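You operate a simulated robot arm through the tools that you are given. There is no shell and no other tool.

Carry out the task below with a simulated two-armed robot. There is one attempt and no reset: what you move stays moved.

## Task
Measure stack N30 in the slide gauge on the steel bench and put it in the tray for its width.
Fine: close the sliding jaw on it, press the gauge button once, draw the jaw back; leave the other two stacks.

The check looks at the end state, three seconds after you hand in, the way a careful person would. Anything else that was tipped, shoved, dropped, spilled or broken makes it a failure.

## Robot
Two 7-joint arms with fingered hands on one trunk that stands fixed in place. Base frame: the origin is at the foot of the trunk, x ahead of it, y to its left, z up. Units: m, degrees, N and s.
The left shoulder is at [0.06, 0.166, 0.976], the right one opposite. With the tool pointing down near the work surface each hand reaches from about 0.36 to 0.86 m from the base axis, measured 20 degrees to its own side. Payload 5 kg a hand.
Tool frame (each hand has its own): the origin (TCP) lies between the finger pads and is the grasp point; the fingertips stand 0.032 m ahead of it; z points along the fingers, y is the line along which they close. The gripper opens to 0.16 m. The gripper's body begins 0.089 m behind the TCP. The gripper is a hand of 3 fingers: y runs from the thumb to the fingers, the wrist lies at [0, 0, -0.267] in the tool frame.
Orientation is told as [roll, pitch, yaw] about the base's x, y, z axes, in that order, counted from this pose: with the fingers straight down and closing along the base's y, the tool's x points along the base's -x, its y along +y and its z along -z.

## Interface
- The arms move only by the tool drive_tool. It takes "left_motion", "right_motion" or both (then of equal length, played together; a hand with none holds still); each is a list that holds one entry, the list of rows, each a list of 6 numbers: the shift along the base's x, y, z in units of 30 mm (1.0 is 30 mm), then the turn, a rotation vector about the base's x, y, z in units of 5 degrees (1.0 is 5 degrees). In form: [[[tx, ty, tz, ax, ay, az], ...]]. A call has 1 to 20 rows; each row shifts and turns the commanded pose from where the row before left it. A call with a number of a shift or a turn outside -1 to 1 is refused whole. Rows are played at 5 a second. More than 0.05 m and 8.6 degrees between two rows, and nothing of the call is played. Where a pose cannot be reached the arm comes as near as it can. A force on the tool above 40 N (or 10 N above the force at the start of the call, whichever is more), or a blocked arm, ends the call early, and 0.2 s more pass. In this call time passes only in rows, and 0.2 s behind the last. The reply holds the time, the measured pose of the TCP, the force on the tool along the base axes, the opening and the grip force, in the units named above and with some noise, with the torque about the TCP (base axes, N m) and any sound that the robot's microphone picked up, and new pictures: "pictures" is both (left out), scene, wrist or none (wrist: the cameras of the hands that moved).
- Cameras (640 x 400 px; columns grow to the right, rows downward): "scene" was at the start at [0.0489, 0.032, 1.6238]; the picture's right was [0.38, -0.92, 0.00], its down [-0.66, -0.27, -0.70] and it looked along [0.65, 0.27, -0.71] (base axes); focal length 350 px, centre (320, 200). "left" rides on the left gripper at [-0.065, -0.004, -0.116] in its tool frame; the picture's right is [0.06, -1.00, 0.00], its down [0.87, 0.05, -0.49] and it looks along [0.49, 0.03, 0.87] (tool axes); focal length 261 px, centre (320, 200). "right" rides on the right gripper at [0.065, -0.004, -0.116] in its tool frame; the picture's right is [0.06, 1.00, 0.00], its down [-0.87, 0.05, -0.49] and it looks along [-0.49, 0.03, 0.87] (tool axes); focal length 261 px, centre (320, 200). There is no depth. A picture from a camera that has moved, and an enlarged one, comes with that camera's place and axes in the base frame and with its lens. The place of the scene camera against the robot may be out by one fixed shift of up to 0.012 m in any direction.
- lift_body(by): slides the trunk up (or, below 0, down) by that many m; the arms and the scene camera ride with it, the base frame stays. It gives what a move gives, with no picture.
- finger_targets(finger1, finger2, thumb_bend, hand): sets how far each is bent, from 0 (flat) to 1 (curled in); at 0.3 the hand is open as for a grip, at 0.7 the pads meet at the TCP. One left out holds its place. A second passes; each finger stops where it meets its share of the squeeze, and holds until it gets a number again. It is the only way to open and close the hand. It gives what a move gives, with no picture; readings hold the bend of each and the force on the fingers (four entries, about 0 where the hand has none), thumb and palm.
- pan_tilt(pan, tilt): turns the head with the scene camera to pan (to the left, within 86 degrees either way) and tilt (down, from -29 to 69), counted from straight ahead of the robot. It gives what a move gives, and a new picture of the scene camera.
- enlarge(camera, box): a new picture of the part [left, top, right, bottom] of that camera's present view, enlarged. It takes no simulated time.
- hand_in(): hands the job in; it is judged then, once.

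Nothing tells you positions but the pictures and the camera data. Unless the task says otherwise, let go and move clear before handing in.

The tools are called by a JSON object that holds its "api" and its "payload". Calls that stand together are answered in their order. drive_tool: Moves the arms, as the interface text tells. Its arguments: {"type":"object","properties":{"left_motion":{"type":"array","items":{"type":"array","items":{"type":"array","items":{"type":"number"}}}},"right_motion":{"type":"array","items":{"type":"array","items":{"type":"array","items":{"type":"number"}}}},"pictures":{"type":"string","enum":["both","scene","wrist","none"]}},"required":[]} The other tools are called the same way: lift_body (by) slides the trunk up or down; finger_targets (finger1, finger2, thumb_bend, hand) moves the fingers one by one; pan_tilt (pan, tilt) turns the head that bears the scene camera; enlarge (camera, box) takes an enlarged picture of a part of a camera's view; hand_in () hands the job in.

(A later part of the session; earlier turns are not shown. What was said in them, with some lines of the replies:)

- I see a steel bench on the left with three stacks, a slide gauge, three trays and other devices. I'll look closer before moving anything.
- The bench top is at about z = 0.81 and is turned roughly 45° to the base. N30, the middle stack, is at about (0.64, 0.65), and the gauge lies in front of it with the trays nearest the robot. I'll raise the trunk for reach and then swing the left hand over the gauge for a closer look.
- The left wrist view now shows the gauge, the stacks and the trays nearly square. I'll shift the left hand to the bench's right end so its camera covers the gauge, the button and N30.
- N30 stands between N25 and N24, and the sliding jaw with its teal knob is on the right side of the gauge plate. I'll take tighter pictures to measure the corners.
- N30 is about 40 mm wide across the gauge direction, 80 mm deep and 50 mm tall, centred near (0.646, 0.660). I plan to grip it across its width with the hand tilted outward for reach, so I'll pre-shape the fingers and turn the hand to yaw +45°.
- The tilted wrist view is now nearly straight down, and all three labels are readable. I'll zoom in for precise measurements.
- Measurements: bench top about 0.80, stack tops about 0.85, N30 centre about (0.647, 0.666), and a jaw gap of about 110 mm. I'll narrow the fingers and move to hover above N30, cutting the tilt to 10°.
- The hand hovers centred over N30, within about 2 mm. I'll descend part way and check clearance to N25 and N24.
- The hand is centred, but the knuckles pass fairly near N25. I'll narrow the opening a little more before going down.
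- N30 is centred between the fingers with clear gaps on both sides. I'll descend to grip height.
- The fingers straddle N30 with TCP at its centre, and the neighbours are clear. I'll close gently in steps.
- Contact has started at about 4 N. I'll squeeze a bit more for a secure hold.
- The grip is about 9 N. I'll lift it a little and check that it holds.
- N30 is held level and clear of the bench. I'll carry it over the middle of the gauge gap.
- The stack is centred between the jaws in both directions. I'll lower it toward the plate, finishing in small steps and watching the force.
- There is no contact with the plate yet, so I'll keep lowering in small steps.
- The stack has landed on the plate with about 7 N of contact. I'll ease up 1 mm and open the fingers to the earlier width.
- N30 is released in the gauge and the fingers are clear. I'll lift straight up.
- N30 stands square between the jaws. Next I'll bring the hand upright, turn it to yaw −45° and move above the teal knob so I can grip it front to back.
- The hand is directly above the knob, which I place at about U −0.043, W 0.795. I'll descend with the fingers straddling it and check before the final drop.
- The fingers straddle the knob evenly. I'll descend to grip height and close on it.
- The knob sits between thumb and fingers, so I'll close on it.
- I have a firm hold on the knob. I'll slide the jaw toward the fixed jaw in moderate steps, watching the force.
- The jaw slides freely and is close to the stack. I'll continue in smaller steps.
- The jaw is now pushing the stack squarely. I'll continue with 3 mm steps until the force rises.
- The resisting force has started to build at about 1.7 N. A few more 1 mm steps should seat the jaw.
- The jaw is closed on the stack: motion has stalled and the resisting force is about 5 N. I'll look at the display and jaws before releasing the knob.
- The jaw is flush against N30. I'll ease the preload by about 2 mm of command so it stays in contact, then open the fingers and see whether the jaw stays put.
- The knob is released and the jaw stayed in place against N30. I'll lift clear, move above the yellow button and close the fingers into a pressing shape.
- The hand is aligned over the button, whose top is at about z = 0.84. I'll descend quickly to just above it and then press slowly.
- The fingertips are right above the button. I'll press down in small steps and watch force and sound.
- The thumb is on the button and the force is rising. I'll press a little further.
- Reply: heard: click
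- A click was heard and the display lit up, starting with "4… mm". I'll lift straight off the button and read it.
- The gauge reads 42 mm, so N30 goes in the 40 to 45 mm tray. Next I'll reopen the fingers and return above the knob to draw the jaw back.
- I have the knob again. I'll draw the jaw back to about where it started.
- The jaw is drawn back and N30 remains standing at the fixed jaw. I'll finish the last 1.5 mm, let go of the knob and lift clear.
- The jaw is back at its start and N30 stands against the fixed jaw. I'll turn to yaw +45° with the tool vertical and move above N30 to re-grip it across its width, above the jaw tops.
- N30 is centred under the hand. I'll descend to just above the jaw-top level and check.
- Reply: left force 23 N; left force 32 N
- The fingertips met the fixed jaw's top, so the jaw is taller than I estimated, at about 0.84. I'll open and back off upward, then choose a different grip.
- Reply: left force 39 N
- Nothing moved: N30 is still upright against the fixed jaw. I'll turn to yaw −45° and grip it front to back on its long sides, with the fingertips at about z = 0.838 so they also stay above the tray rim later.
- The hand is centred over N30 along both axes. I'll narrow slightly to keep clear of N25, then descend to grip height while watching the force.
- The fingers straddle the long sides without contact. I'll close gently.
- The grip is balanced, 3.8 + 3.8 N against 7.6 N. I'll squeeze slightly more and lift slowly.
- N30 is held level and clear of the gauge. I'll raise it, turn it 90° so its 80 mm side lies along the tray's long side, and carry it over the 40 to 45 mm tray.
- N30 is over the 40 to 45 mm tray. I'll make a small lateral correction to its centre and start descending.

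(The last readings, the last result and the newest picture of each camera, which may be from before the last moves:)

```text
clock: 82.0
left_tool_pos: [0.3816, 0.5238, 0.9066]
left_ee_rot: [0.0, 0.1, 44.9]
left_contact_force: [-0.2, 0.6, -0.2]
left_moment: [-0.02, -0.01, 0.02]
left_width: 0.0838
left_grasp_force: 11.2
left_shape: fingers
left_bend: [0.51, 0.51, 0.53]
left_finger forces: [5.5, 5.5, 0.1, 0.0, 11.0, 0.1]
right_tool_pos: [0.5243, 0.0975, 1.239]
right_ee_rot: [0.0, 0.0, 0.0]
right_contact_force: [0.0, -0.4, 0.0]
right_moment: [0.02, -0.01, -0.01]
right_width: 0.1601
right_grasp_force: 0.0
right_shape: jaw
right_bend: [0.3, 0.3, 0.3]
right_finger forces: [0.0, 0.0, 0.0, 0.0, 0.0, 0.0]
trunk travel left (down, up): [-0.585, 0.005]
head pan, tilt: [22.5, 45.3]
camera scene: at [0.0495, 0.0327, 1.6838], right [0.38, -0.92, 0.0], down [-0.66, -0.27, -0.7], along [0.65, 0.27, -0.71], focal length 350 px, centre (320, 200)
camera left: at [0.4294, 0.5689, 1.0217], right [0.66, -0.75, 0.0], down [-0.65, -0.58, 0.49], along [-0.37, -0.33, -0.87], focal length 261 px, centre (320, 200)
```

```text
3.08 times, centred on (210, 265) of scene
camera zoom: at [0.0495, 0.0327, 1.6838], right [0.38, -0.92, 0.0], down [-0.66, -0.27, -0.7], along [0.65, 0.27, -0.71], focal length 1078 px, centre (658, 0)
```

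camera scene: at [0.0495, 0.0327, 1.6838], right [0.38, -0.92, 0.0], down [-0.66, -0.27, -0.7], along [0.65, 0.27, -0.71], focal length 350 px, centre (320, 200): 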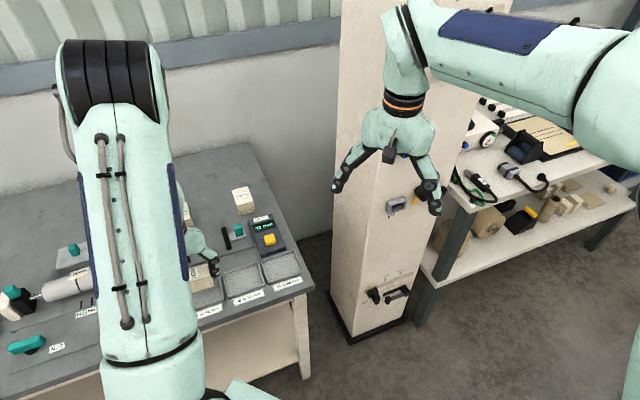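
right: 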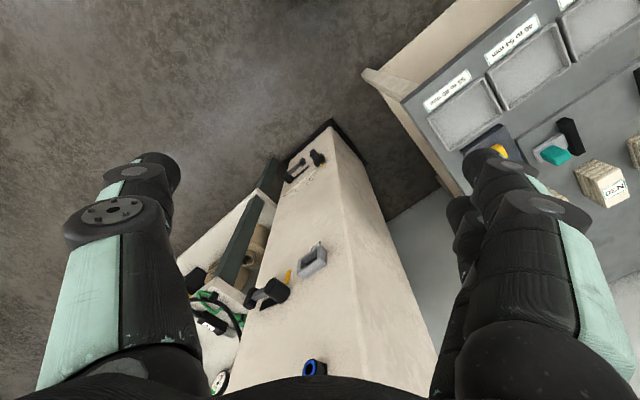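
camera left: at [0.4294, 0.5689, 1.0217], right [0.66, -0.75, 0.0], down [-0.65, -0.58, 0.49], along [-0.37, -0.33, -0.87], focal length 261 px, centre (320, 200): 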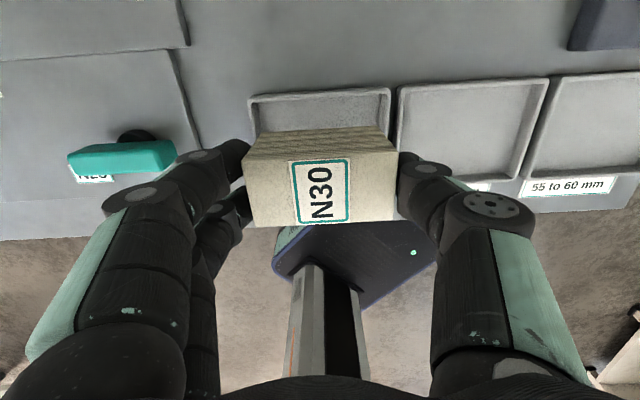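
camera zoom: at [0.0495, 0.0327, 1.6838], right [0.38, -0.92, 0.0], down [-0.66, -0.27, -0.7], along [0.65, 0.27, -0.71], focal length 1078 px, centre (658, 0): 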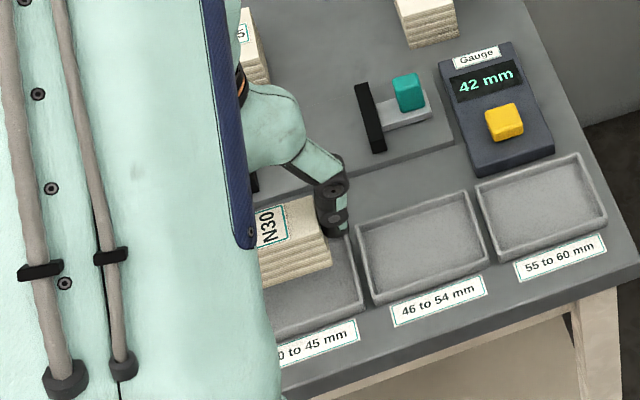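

N30 is centred over the tray. I'll continue down to just above the tray floor.

{"api": "drive_tool", "payload": {"left_motion": [[[0, 0, -0.5, 0, 0, 0], [0, 0, -0.4, 0, 0, 0], [0, 0, -0.2, 0, 0, 0]]], "pictures": "wrist"}}

{"api": "enlarge", "payload": {"camera": "left", "box": [140, 60, 500, 300]}}

{"api": "enlarge", "payload": {"camera": "scene", "box": [150, 220, 270, 320]}}

```text
clock: 82.8
left_tool_pos: [0.3825, 0.5231, 0.8738]
left_ee_rot: [0.0, 0.0, 45.1]
left_contact_force: [-0.1, -0.1, -1.0]
left_moment: [0.02, 0.02, -0.01]
left_width: 0.0838
left_grasp_force: 11.5
left_shape: fingers
left_bend: [0.51, 0.51, 0.53]
left_finger forces: [5.5, 5.5, 0.0, 0.0, 11.0, 0.0]
right_tool_pos: [0.5234, 0.0967, 1.238]
right_ee_rot: [-0.1, 0.0, 0.0]
right_contact_force: [0.6, 0.3, -0.3]
right_moment: [0.01, -0.02, 0.0]
right_width: 0.1598
right_grasp_force: 0.2
right_shape: jaw
right_bend: [0.3, 0.3, 0.3]
right_finger forces: [0.1, 0.0, 0.0, 0.0, 0.1, 0.0]
trunk travel left (down, up): [-0.585, 0.005]
head pan, tilt: [22.5, 45.3]
camera left: at [0.4291, 0.5683, 0.9888], right [0.66, -0.75, 0.0], down [-0.65, -0.58, 0.49], along [-0.37, -0.33, -0.87], focal length 261 px, centre (320, 200)
```

left: 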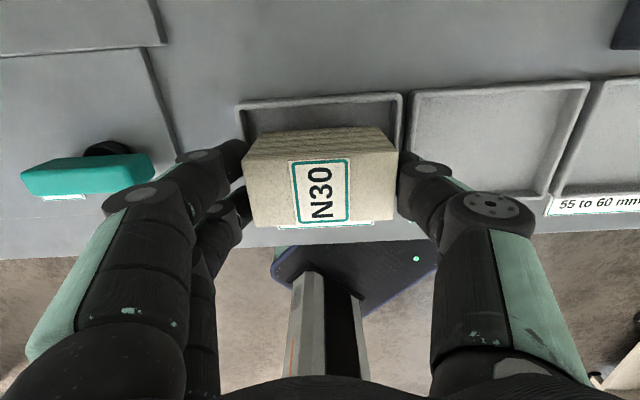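

```text
1.67 times, centred on (320, 180) of left
camera zoom: at [0.4291, 0.5683, 0.9888], right [0.66, -0.75, 0.0], down [-0.65, -0.58, 0.49], along [-0.37, -0.33, -0.87], focal length 434 px, centre (320, 233)
```

zoom: 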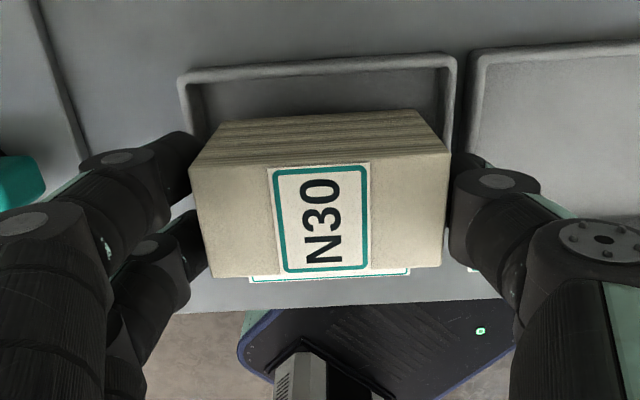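

```text
4.00 times, centred on (210, 270) of scene
camera zoom: at [0.0492, 0.0324, 1.6838], right [0.38, -0.92, 0.0], down [-0.66, -0.27, -0.7], along [0.65, 0.27, -0.71], focal length 1401 px, centre (760, -80)
```

zoom: 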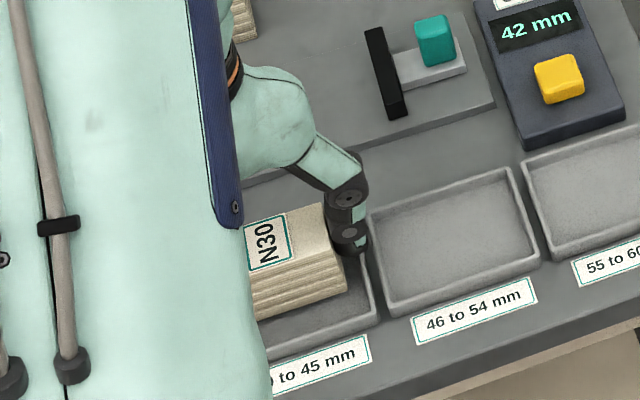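

{"api": "drive_tool", "payload": {"left_motion": [[[-0.045, 0.045, -0.1, 0, 0, 0], [0, 0, -0.1, 0, 0, 0]]], "pictures": "none"}}

```text
clock: 83.4
left_tool_pos: [0.3796, 0.524, 0.8684]
left_ee_rot: [0.1, 0.0, 45.0]
left_contact_force: [0.0, 0.4, -0.1]
left_moment: [0.01, 0.01, 0.0]
left_width: 0.0836
left_grasp_force: 11.1
left_shape: fingers
left_bend: [0.51, 0.51, 0.53]
left_finger forces: [5.5, 5.4, 0.0, 0.1, 11.0, 0.0]
right_tool_pos: [0.5239, 0.0959, 1.2389]
right_ee_rot: [0.1, 0.0, 0.0]
right_contact_force: [0.0, 0.0, 0.6]
right_moment: [0.02, 0.01, -0.01]
right_width: 0.1598
right_grasp_force: 0.1
right_shape: jaw
right_bend: [0.3, 0.3, 0.3]
right_finger forces: [0.0, 0.0, 0.0, 0.0, 0.0, 0.1]
trunk travel left (down, up): [-0.585, 0.005]
head pan, tilt: [22.5, 45.3]
```

There is no contact with the tray floor yet, so I'll lower in 1.5 mm steps.

{"api": "drive_tool", "payload": {"left_motion": [[[0, 0, -0.06, 0, 0, 0]]], "pictures": "none"}}

{"api": "drive_tool", "payload": {"left_motion": [[[0, 0, -0.05, 0, 0, 0]]], "pictures": "none"}}

```text
clock: 83.8
left_tool_pos: [0.3798, 0.5237, 0.8671]
left_ee_rot: [0.0, 0.0, 45.0]
left_contact_force: [0.2, -0.7, -1.0]
left_moment: [0.02, 0.02, 0.0]
left_width: 0.0838
left_grasp_force: 10.9
left_shape: fingers
left_bend: [0.51, 0.51, 0.53]
left_finger forces: [5.6, 5.6, 0.0, 0.1, 11.0, 0.1]
right_tool_pos: [0.5236, 0.0965, 1.2397]
right_ee_rot: [0.1, 0.0, 0.1]
right_contact_force: [-0.6, 0.3, -0.1]
right_moment: [0.02, 0.0, 0.02]
right_width: 0.16
right_grasp_force: 0.1
right_shape: jaw
right_bend: [0.3, 0.3, 0.3]
right_finger forces: [0.1, 0.0, 0.0, 0.0, 0.0, 0.1]
trunk travel left (down, up): [-0.585, 0.005]
head pan, tilt: [22.5, 45.3]
```

```text
clock: 84.2
left_tool_pos: [0.3796, 0.5251, 0.8644]
left_ee_rot: [-0.1, 0.1, 45.0]
left_contact_force: [0.2, -0.5, -0.2]
left_moment: [0.0, 0.0, -0.02]
left_width: 0.0837
left_grasp_force: 11.2
left_shape: fingers
left_bend: [0.51, 0.51, 0.53]
left_finger forces: [5.5, 5.5, 0.0, 0.0, 11.0, 0.1]
right_tool_pos: [0.5225, 0.0969, 1.2383]
right_ee_rot: [0.0, 0.0, 0.0]
right_contact_force: [-0.8, -0.6, 0.0]
right_moment: [-0.02, -0.01, 0.01]
right_width: 0.1598
right_grasp_force: 0.1
right_shape: jaw
right_bend: [0.3, 0.3, 0.3]
right_finger forces: [0.0, 0.0, 0.0, 0.0, 0.0, 0.1]
trunk travel left (down, up): [-0.585, 0.005]
head pan, tilt: [22.5, 45.3]
```

{"api": "drive_tool", "payload": {"left_motion": [[[0, 0, -0.04, 0, 0, 0]]], "pictures": "none"}}

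{"api": "drive_tool", "payload": {"left_motion": [[[0, 0, -0.03, 0, 0, 0]]], "pictures": "none"}}

```text
clock: 84.6
left_tool_pos: [0.3788, 0.5245, 0.8649]
left_ee_rot: [-0.1, 0.0, 45.0]
left_contact_force: [0.4, 0.3, -0.7]
left_moment: [-0.02, -0.02, 0.0]
left_width: 0.0837
left_grasp_force: 10.5
left_shape: fingers
left_bend: [0.51, 0.51, 0.53]
left_finger forces: [5.5, 5.5, 0.0, 0.0, 11.0, 0.0]
right_tool_pos: [0.5227, 0.0974, 1.2394]
right_ee_rot: [0.1, 0.0, -0.1]
right_contact_force: [0.7, 0.5, -0.2]
right_moment: [0.0, -0.02, -0.03]
right_width: 0.1601
right_grasp_force: 0.0
right_shape: jaw
right_bend: [0.3, 0.3, 0.3]
right_finger forces: [0.0, 0.0, 0.1, 0.0, 0.1, 0.0]
trunk travel left (down, up): [-0.585, 0.005]
head pan, tilt: [22.5, 45.3]
```

```text
clock: 85.0
left_tool_pos: [0.38, 0.5251, 0.8625]
left_ee_rot: [0.0, 0.0, 44.9]
left_contact_force: [-0.4, -1.3, 0.9]
left_moment: [-0.08, -0.05, 0.0]
left_width: 0.0837
left_grasp_force: 11.2
left_shape: fingers
left_bend: [0.51, 0.51, 0.53]
left_finger forces: [5.6, 5.6, 0.0, 0.0, 11.2, 0.1]
right_tool_pos: [0.523, 0.0966, 1.2386]
right_ee_rot: [-0.1, 0.0, 0.0]
right_contact_force: [-0.6, -1.1, -0.5]
right_moment: [0.0, -0.02, 0.05]
right_width: 0.1598
right_grasp_force: 0.1
right_shape: jaw
right_bend: [0.3, 0.3, 0.3]
right_finger forces: [0.0, 0.1, 0.1, 0.0, 0.0, 0.0]
trunk travel left (down, up): [-0.585, 0.005]
head pan, tilt: [22.5, 45.3]
```

{"api": "drive_tool", "payload": {"left_motion": [[[0, 0, -0.03, 0, 0, 0]]], "pictures": "wrist"}}

{"api": "enlarge", "payload": {"camera": "left", "box": [140, 60, 500, 300]}}

{"api": "enlarge", "payload": {"camera": "scene", "box": [150, 220, 270, 320]}}

```text
clock: 85.4
left_tool_pos: [0.3798, 0.5246, 0.8626]
left_ee_rot: [-0.1, -0.1, 45.0]
left_contact_force: [1.0, 0.0, 6.7]
left_moment: [-0.06, -0.04, -0.01]
left_width: 0.0836
left_grasp_force: 12.3
left_shape: fingers
left_bend: [0.52, 0.52, 0.54]
left_finger forces: [5.7, 5.8, 0.0, 0.0, 11.6, 0.0]
right_tool_pos: [0.5226, 0.0959, 1.239]
right_ee_rot: [0.0, 0.0, 0.0]
right_contact_force: [-0.7, -0.5, 0.4]
right_moment: [0.0, 0.03, -0.02]
right_width: 0.1599
right_grasp_force: 0.0
right_shape: jaw
right_bend: [0.3, 0.3, 0.3]
right_finger forces: [0.0, 0.0, 0.1, 0.1, 0.0, 0.0]
trunk travel left (down, up): [-0.585, 0.005]
head pan, tilt: [22.5, 45.3]
camera left: at [0.4271, 0.5693, 0.9779], right [0.66, -0.75, 0.0], down [-0.65, -0.58, 0.49], along [-0.37, -0.32, -0.87], focal length 261 px, centre (320, 200)
```

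left: 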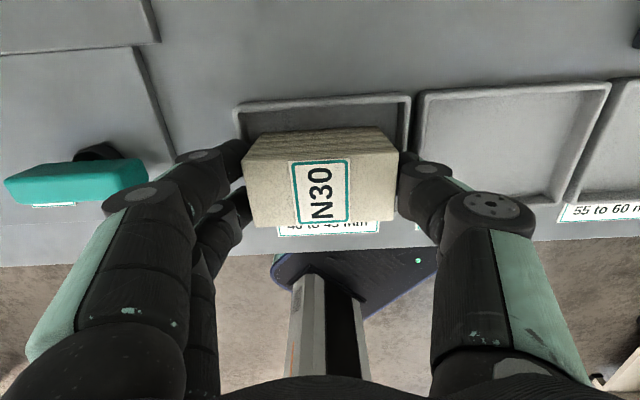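

```text
1.67 times, centred on (320, 180) of left
camera zoom: at [0.4271, 0.5693, 0.9779], right [0.66, -0.75, 0.0], down [-0.65, -0.58, 0.49], along [-0.37, -0.32, -0.87], focal length 434 px, centre (320, 233)
```

zoom: 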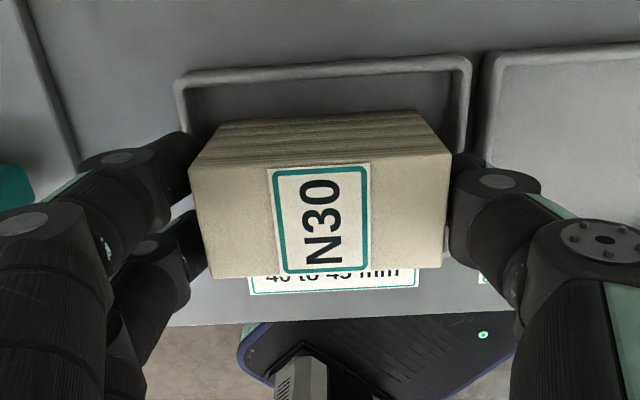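

```text
4.00 times, centred on (210, 270) of scene
camera zoom: at [0.0486, 0.0316, 1.684], right [0.38, -0.92, 0.0], down [-0.66, -0.27, -0.7], along [0.65, 0.27, -0.71], focal length 1401 px, centre (760, -80)
```

zoom: 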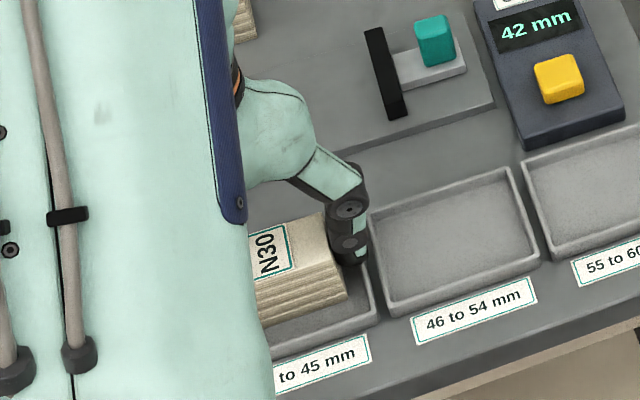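

The stack has reached the tray floor with about 7 N of contact. I'll ease up slightly and open the fingers.

{"api": "drive_tool", "payload": {"left_motion": [[[0, 0, 0.04, 0, 0, 0]]], "pictures": "none"}}

{"api": "finger_targets", "payload": {"hand": "left", "finger1": 0.46, "finger2": 0.46, "thumb_bend": 0.46}}

{"api": "enlarge", "payload": {"camera": "left", "box": [140, 60, 500, 300]}}

```text
clock: 85.8
left_tool_pos: [0.3793, 0.5243, 0.8624]
left_ee_rot: [0.0, -0.1, 45.1]
left_contact_force: [-0.2, -0.7, 0.0]
left_moment: [-0.02, -0.02, -0.02]
left_width: 0.0838
left_grasp_force: 11.5
left_shape: fingers
left_bend: [0.52, 0.52, 0.54]
left_finger forces: [5.6, 5.6, 0.1, 0.0, 11.4, 0.0]
right_tool_pos: [0.5237, 0.0956, 1.2387]
right_ee_rot: [0.0, -0.1, 0.0]
right_contact_force: [-0.9, -0.5, 0.0]
right_moment: [0.03, -0.03, 0.04]
right_width: 0.1599
right_grasp_force: 0.0
right_shape: jaw
right_bend: [0.3, 0.3, 0.3]
right_finger forces: [0.0, 0.1, 0.0, 0.0, 0.1, 0.0]
trunk travel left (down, up): [-0.585, 0.005]
head pan, tilt: [22.5, 45.3]
```

```text
clock: 86.8
left_tool_pos: [0.3797, 0.5249, 0.8646]
left_ee_rot: [0.0, 0.0, 45.1]
left_contact_force: [0.8, 1.0, 0.2]
left_moment: [-0.02, -0.01, 0.01]
left_width: 0.1028
left_grasp_force: 0.0
left_shape: fingers
left_bend: [0.46, 0.46, 0.46]
left_finger forces: [0.1, 0.0, 0.0, 0.1, 0.0, 0.1]
right_tool_pos: [0.523, 0.0971, 1.2382]
right_ee_rot: [0.0, 0.0, 0.0]
right_contact_force: [0.3, -0.2, -0.5]
right_moment: [-0.02, 0.0, 0.01]
right_width: 0.1601
right_grasp_force: 0.1
right_shape: jaw
right_bend: [0.3, 0.3, 0.3]
right_finger forces: [0.1, 0.0, 0.0, 0.1, 0.0, 0.0]
trunk travel left (down, up): [-0.585, 0.005]
head pan, tilt: [22.5, 45.3]
```

```text
1.67 times, centred on (320, 180) of left
camera zoom: at [0.4273, 0.5695, 0.9786], right [0.66, -0.75, 0.0], down [-0.65, -0.58, 0.49], along [-0.37, -0.33, -0.87], focal length 434 px, centre (320, 233)
```

zoom: 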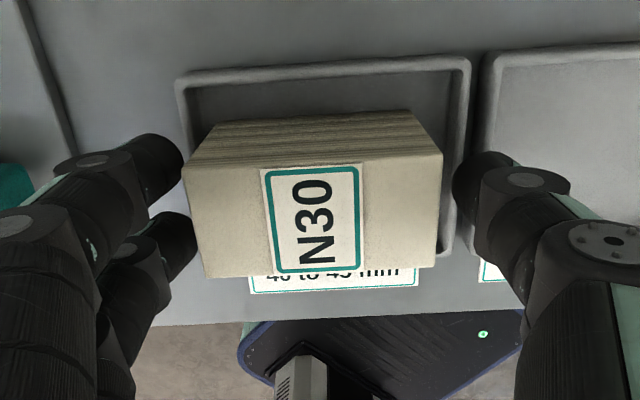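

N30 is released in the tray, so I'll lift straight up and check.

{"api": "drive_tool", "payload": {"left_motion": [[[-0.03, 0.03, 0.2, 0, 0, 0], [0, 0, 0.6, 0, 0, 0], [0, 0, 1, 0, 0, 0], [0, 0, 1, 0, 0, 0], [0, 0, 1, 0, 0, 0], [0, 0, 1, 0, 0, 0]]], "pictures": "both"}}

{"api": "enlarge", "payload": {"camera": "left", "box": [140, 40, 500, 280]}}

{"api": "enlarge", "payload": {"camera": "scene", "box": [130, 180, 310, 330]}}

```text
clock: 88.2
left_tool_pos: [0.3784, 0.5253, 1.0078]
left_ee_rot: [0.0, -0.1, 45.0]
left_contact_force: [0.5, -0.9, -0.2]
left_moment: [0.04, 0.0, 0.0]
left_width: 0.103
left_grasp_force: 0.2
left_shape: fingers
left_bend: [0.46, 0.46, 0.46]
left_finger forces: [0.0, 0.1, 0.0, 0.0, 0.0, 0.0]
right_tool_pos: [0.5239, 0.0953, 1.2389]
right_ee_rot: [0.0, 0.1, -0.1]
right_contact_force: [-0.1, 0.0, -0.6]
right_moment: [-0.02, -0.01, -0.01]
right_width: 0.1598
right_grasp_force: 0.0
right_shape: jaw
right_bend: [0.3, 0.3, 0.3]
right_finger forces: [0.0, 0.0, 0.0, 0.0, 0.0, 0.0]
trunk travel left (down, up): [-0.585, 0.005]
head pan, tilt: [22.5, 45.3]
camera scene: at [0.0482, 0.0315, 1.6838], right [0.38, -0.92, 0.0], down [-0.66, -0.27, -0.7], along [0.65, 0.27, -0.71], focal length 350 px, centre (320, 200)
camera left: at [0.426, 0.5709, 1.1229], right [0.66, -0.75, 0.0], down [-0.65, -0.58, 0.49], along [-0.37, -0.33, -0.87], focal length 261 px, centre (320, 200)
```

scene: 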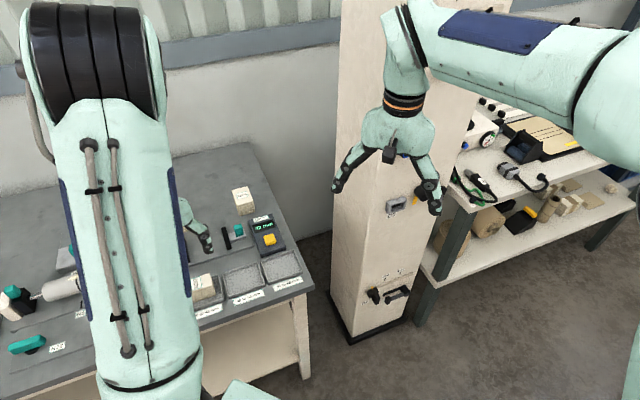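
left: 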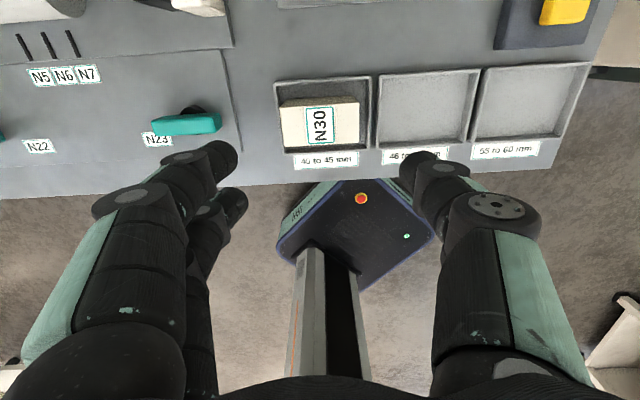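

```text
1.67 times, centred on (320, 160) of left
camera zoom: at [0.426, 0.5709, 1.1229], right [0.66, -0.75, 0.0], down [-0.65, -0.58, 0.49], along [-0.37, -0.33, -0.87], focal length 434 px, centre (320, 267)
```

zoom: 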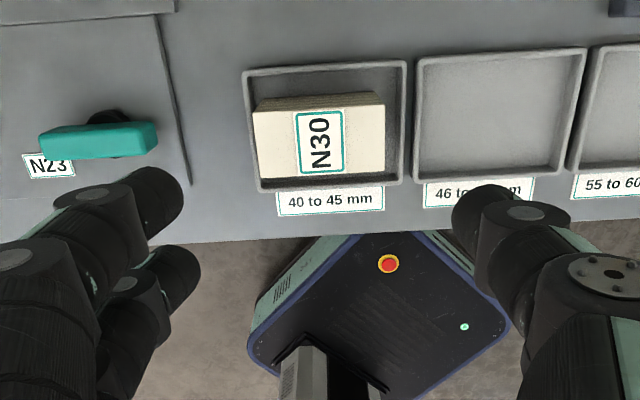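

```text
2.67 times, centred on (220, 255) of scene
camera zoom: at [0.0482, 0.0315, 1.6838], right [0.38, -0.92, 0.0], down [-0.66, -0.27, -0.7], along [0.65, 0.27, -0.71], focal length 934 px, centre (587, 53)
```

zoom: 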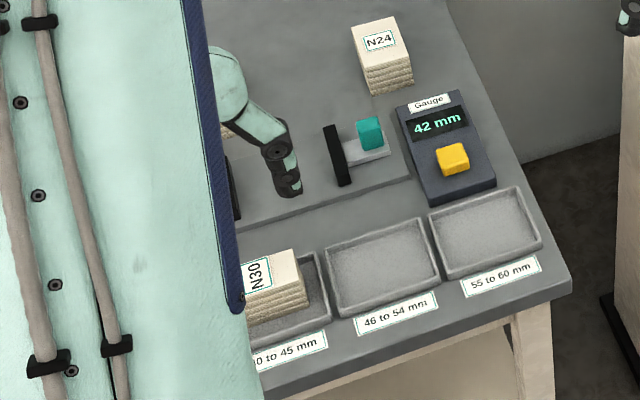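

N30 lies inside the 40 to 45 mm tray. I'll raise the hand clear and take a final overview with the wrist camera.

{"api": "drive_tool", "payload": {"left_motion": [[[0.3, 0.2, 0.8, 0, 0, 0], [0.4, 0.2, 0.8, 0, 0, 0], [0.4, 0.2, 0.8, 0, 0, 0], [0.4, 0.2, 0.8, 0, 0, 0], [0.4, 0.2, 0.5, 0, 0, 0], [0.4, 0.2, 0.3, 0, 0, 0]]], "pictures": "both"}}

{"api": "enlarge", "payload": {"camera": "left", "box": [120, 0, 520, 250]}}

{"api": "enlarge", "payload": {"camera": "left", "box": [240, 100, 400, 220]}}

```text
clock: 89.6
left_tool_pos: [0.4488, 0.5619, 1.1272]
left_ee_rot: [0.0, 0.1, 44.9]
left_contact_force: [0.6, 0.0, 1.2]
left_moment: [-0.01, 0.0, 0.01]
left_width: 0.1033
left_grasp_force: 0.0
left_shape: fingers
left_bend: [0.46, 0.46, 0.46]
left_finger forces: [0.1, 0.1, 0.1, 0.0, 0.0, 0.1]
right_tool_pos: [0.5245, 0.0966, 1.2391]
right_ee_rot: [0.1, 0.0, 0.0]
right_contact_force: [-0.7, 0.6, -0.3]
right_moment: [0.0, -0.02, 0.02]
right_width: 0.1598
right_grasp_force: 0.1
right_shape: jaw
right_bend: [0.3, 0.3, 0.3]
right_finger forces: [0.0, 0.0, 0.0, 0.1, 0.1, 0.0]
trunk travel left (down, up): [-0.585, 0.005]
head pan, tilt: [22.5, 45.3]
camera scene: at [0.0492, 0.0323, 1.6838], right [0.38, -0.92, 0.0], down [-0.66, -0.27, -0.7], along [0.65, 0.27, -0.71], focal length 350 px, centre (320, 200)
camera left: at [0.4956, 0.6064, 1.2422], right [0.66, -0.75, 0.0], down [-0.65, -0.58, 0.49], along [-0.37, -0.33, -0.87], focal length 261 px, centre (320, 200)
```

scene: 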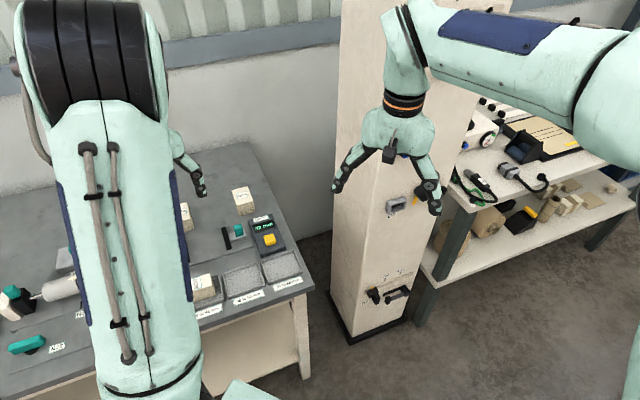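
left: 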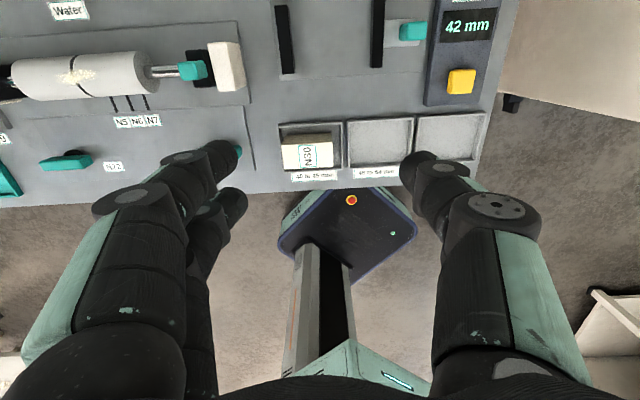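

```text
1.60 times, centred on (320, 125) of left
camera zoom: at [0.4956, 0.6064, 1.2422], right [0.66, -0.75, 0.0], down [-0.65, -0.58, 0.49], along [-0.37, -0.33, -0.87], focal length 417 px, centre (320, 320)
```

zoom: 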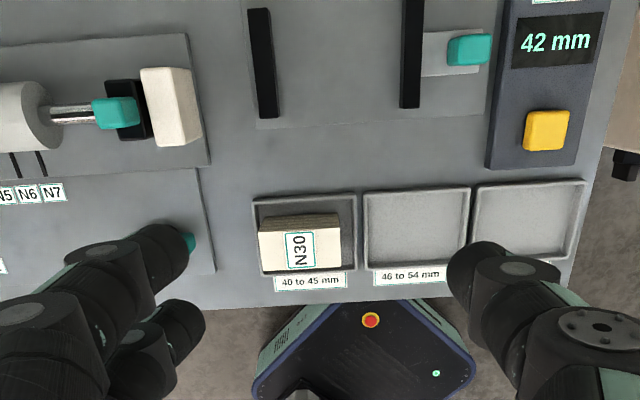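

```text
3.33 times, centred on (320, 160) of left
camera zoom: at [0.4956, 0.6064, 1.2422], right [0.66, -0.75, 0.0], down [-0.65, -0.58, 0.49], along [-0.37, -0.33, -0.87], focal length 869 px, centre (320, 333)
```

zoom: 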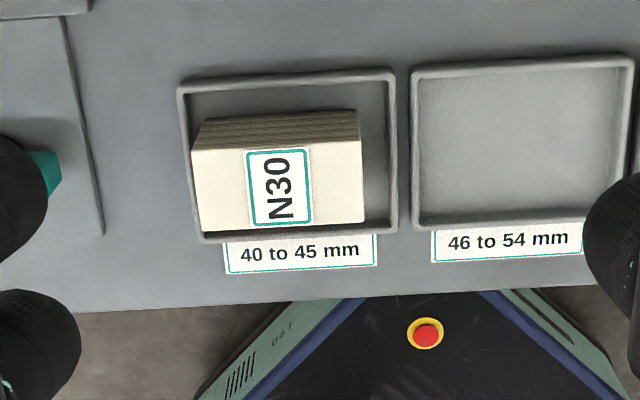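

N30 sits flat inside the 40 to 45 mm tray and the jaw is drawn back. I'll do a last check on N25, N24 and the gauge from the scene camera.

{"api": "enlarge", "payload": {"camera": "scene", "box": [160, 170, 320, 310]}}

```text
2.86 times, centred on (240, 240) of scene
camera zoom: at [0.0492, 0.0323, 1.6838], right [0.38, -0.92, 0.0], down [-0.66, -0.27, -0.7], along [0.65, 0.27, -0.71], focal length 1001 px, centre (549, 86)
```

zoom: 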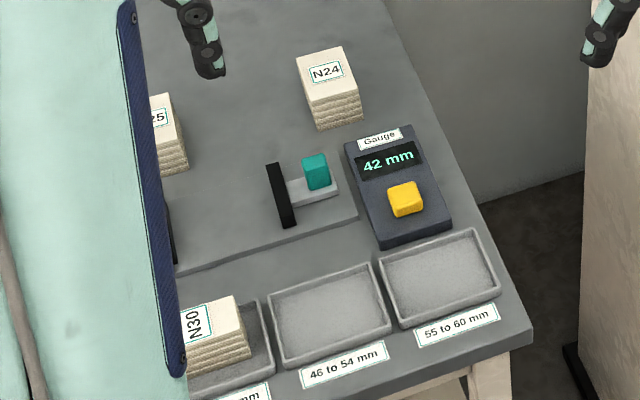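

N25 and N24 stand where they were, the gauge shows 42 mm, the sliding jaw is back, and N30 is in the 40 to 45 mm tray. The hand is clear, so I'm handing in.

{"api": "hand_in", "payload": {}}

```text
The job is handed in.
```

N30 measured 42 mm in the slide gauge, and it is now in the 40 to 45 mm tray; the job is handed in.

- **Measuring:** I closed the sliding jaw on N30 and pressed the gauge button once. It clicked and the display read 42 mm. I then drew the jaw back to about where it started.
- **Placing:** N30 sits flat in the tray, turned 90° so its long side fits the tray. It sits a little left of centre, about 7 mm from the left wall.
- **Other stacks:** N25 and N24 were not touched and stand where they were.
- **Contact with the gauge:** On my first try at picking N30 back up, the left fingertips pressed on top of the fixed jaw, peaking at about 38 N. I backed off and gripped N30 by its long sides instead. Nothing appeared to shift in the pictures afterwards.
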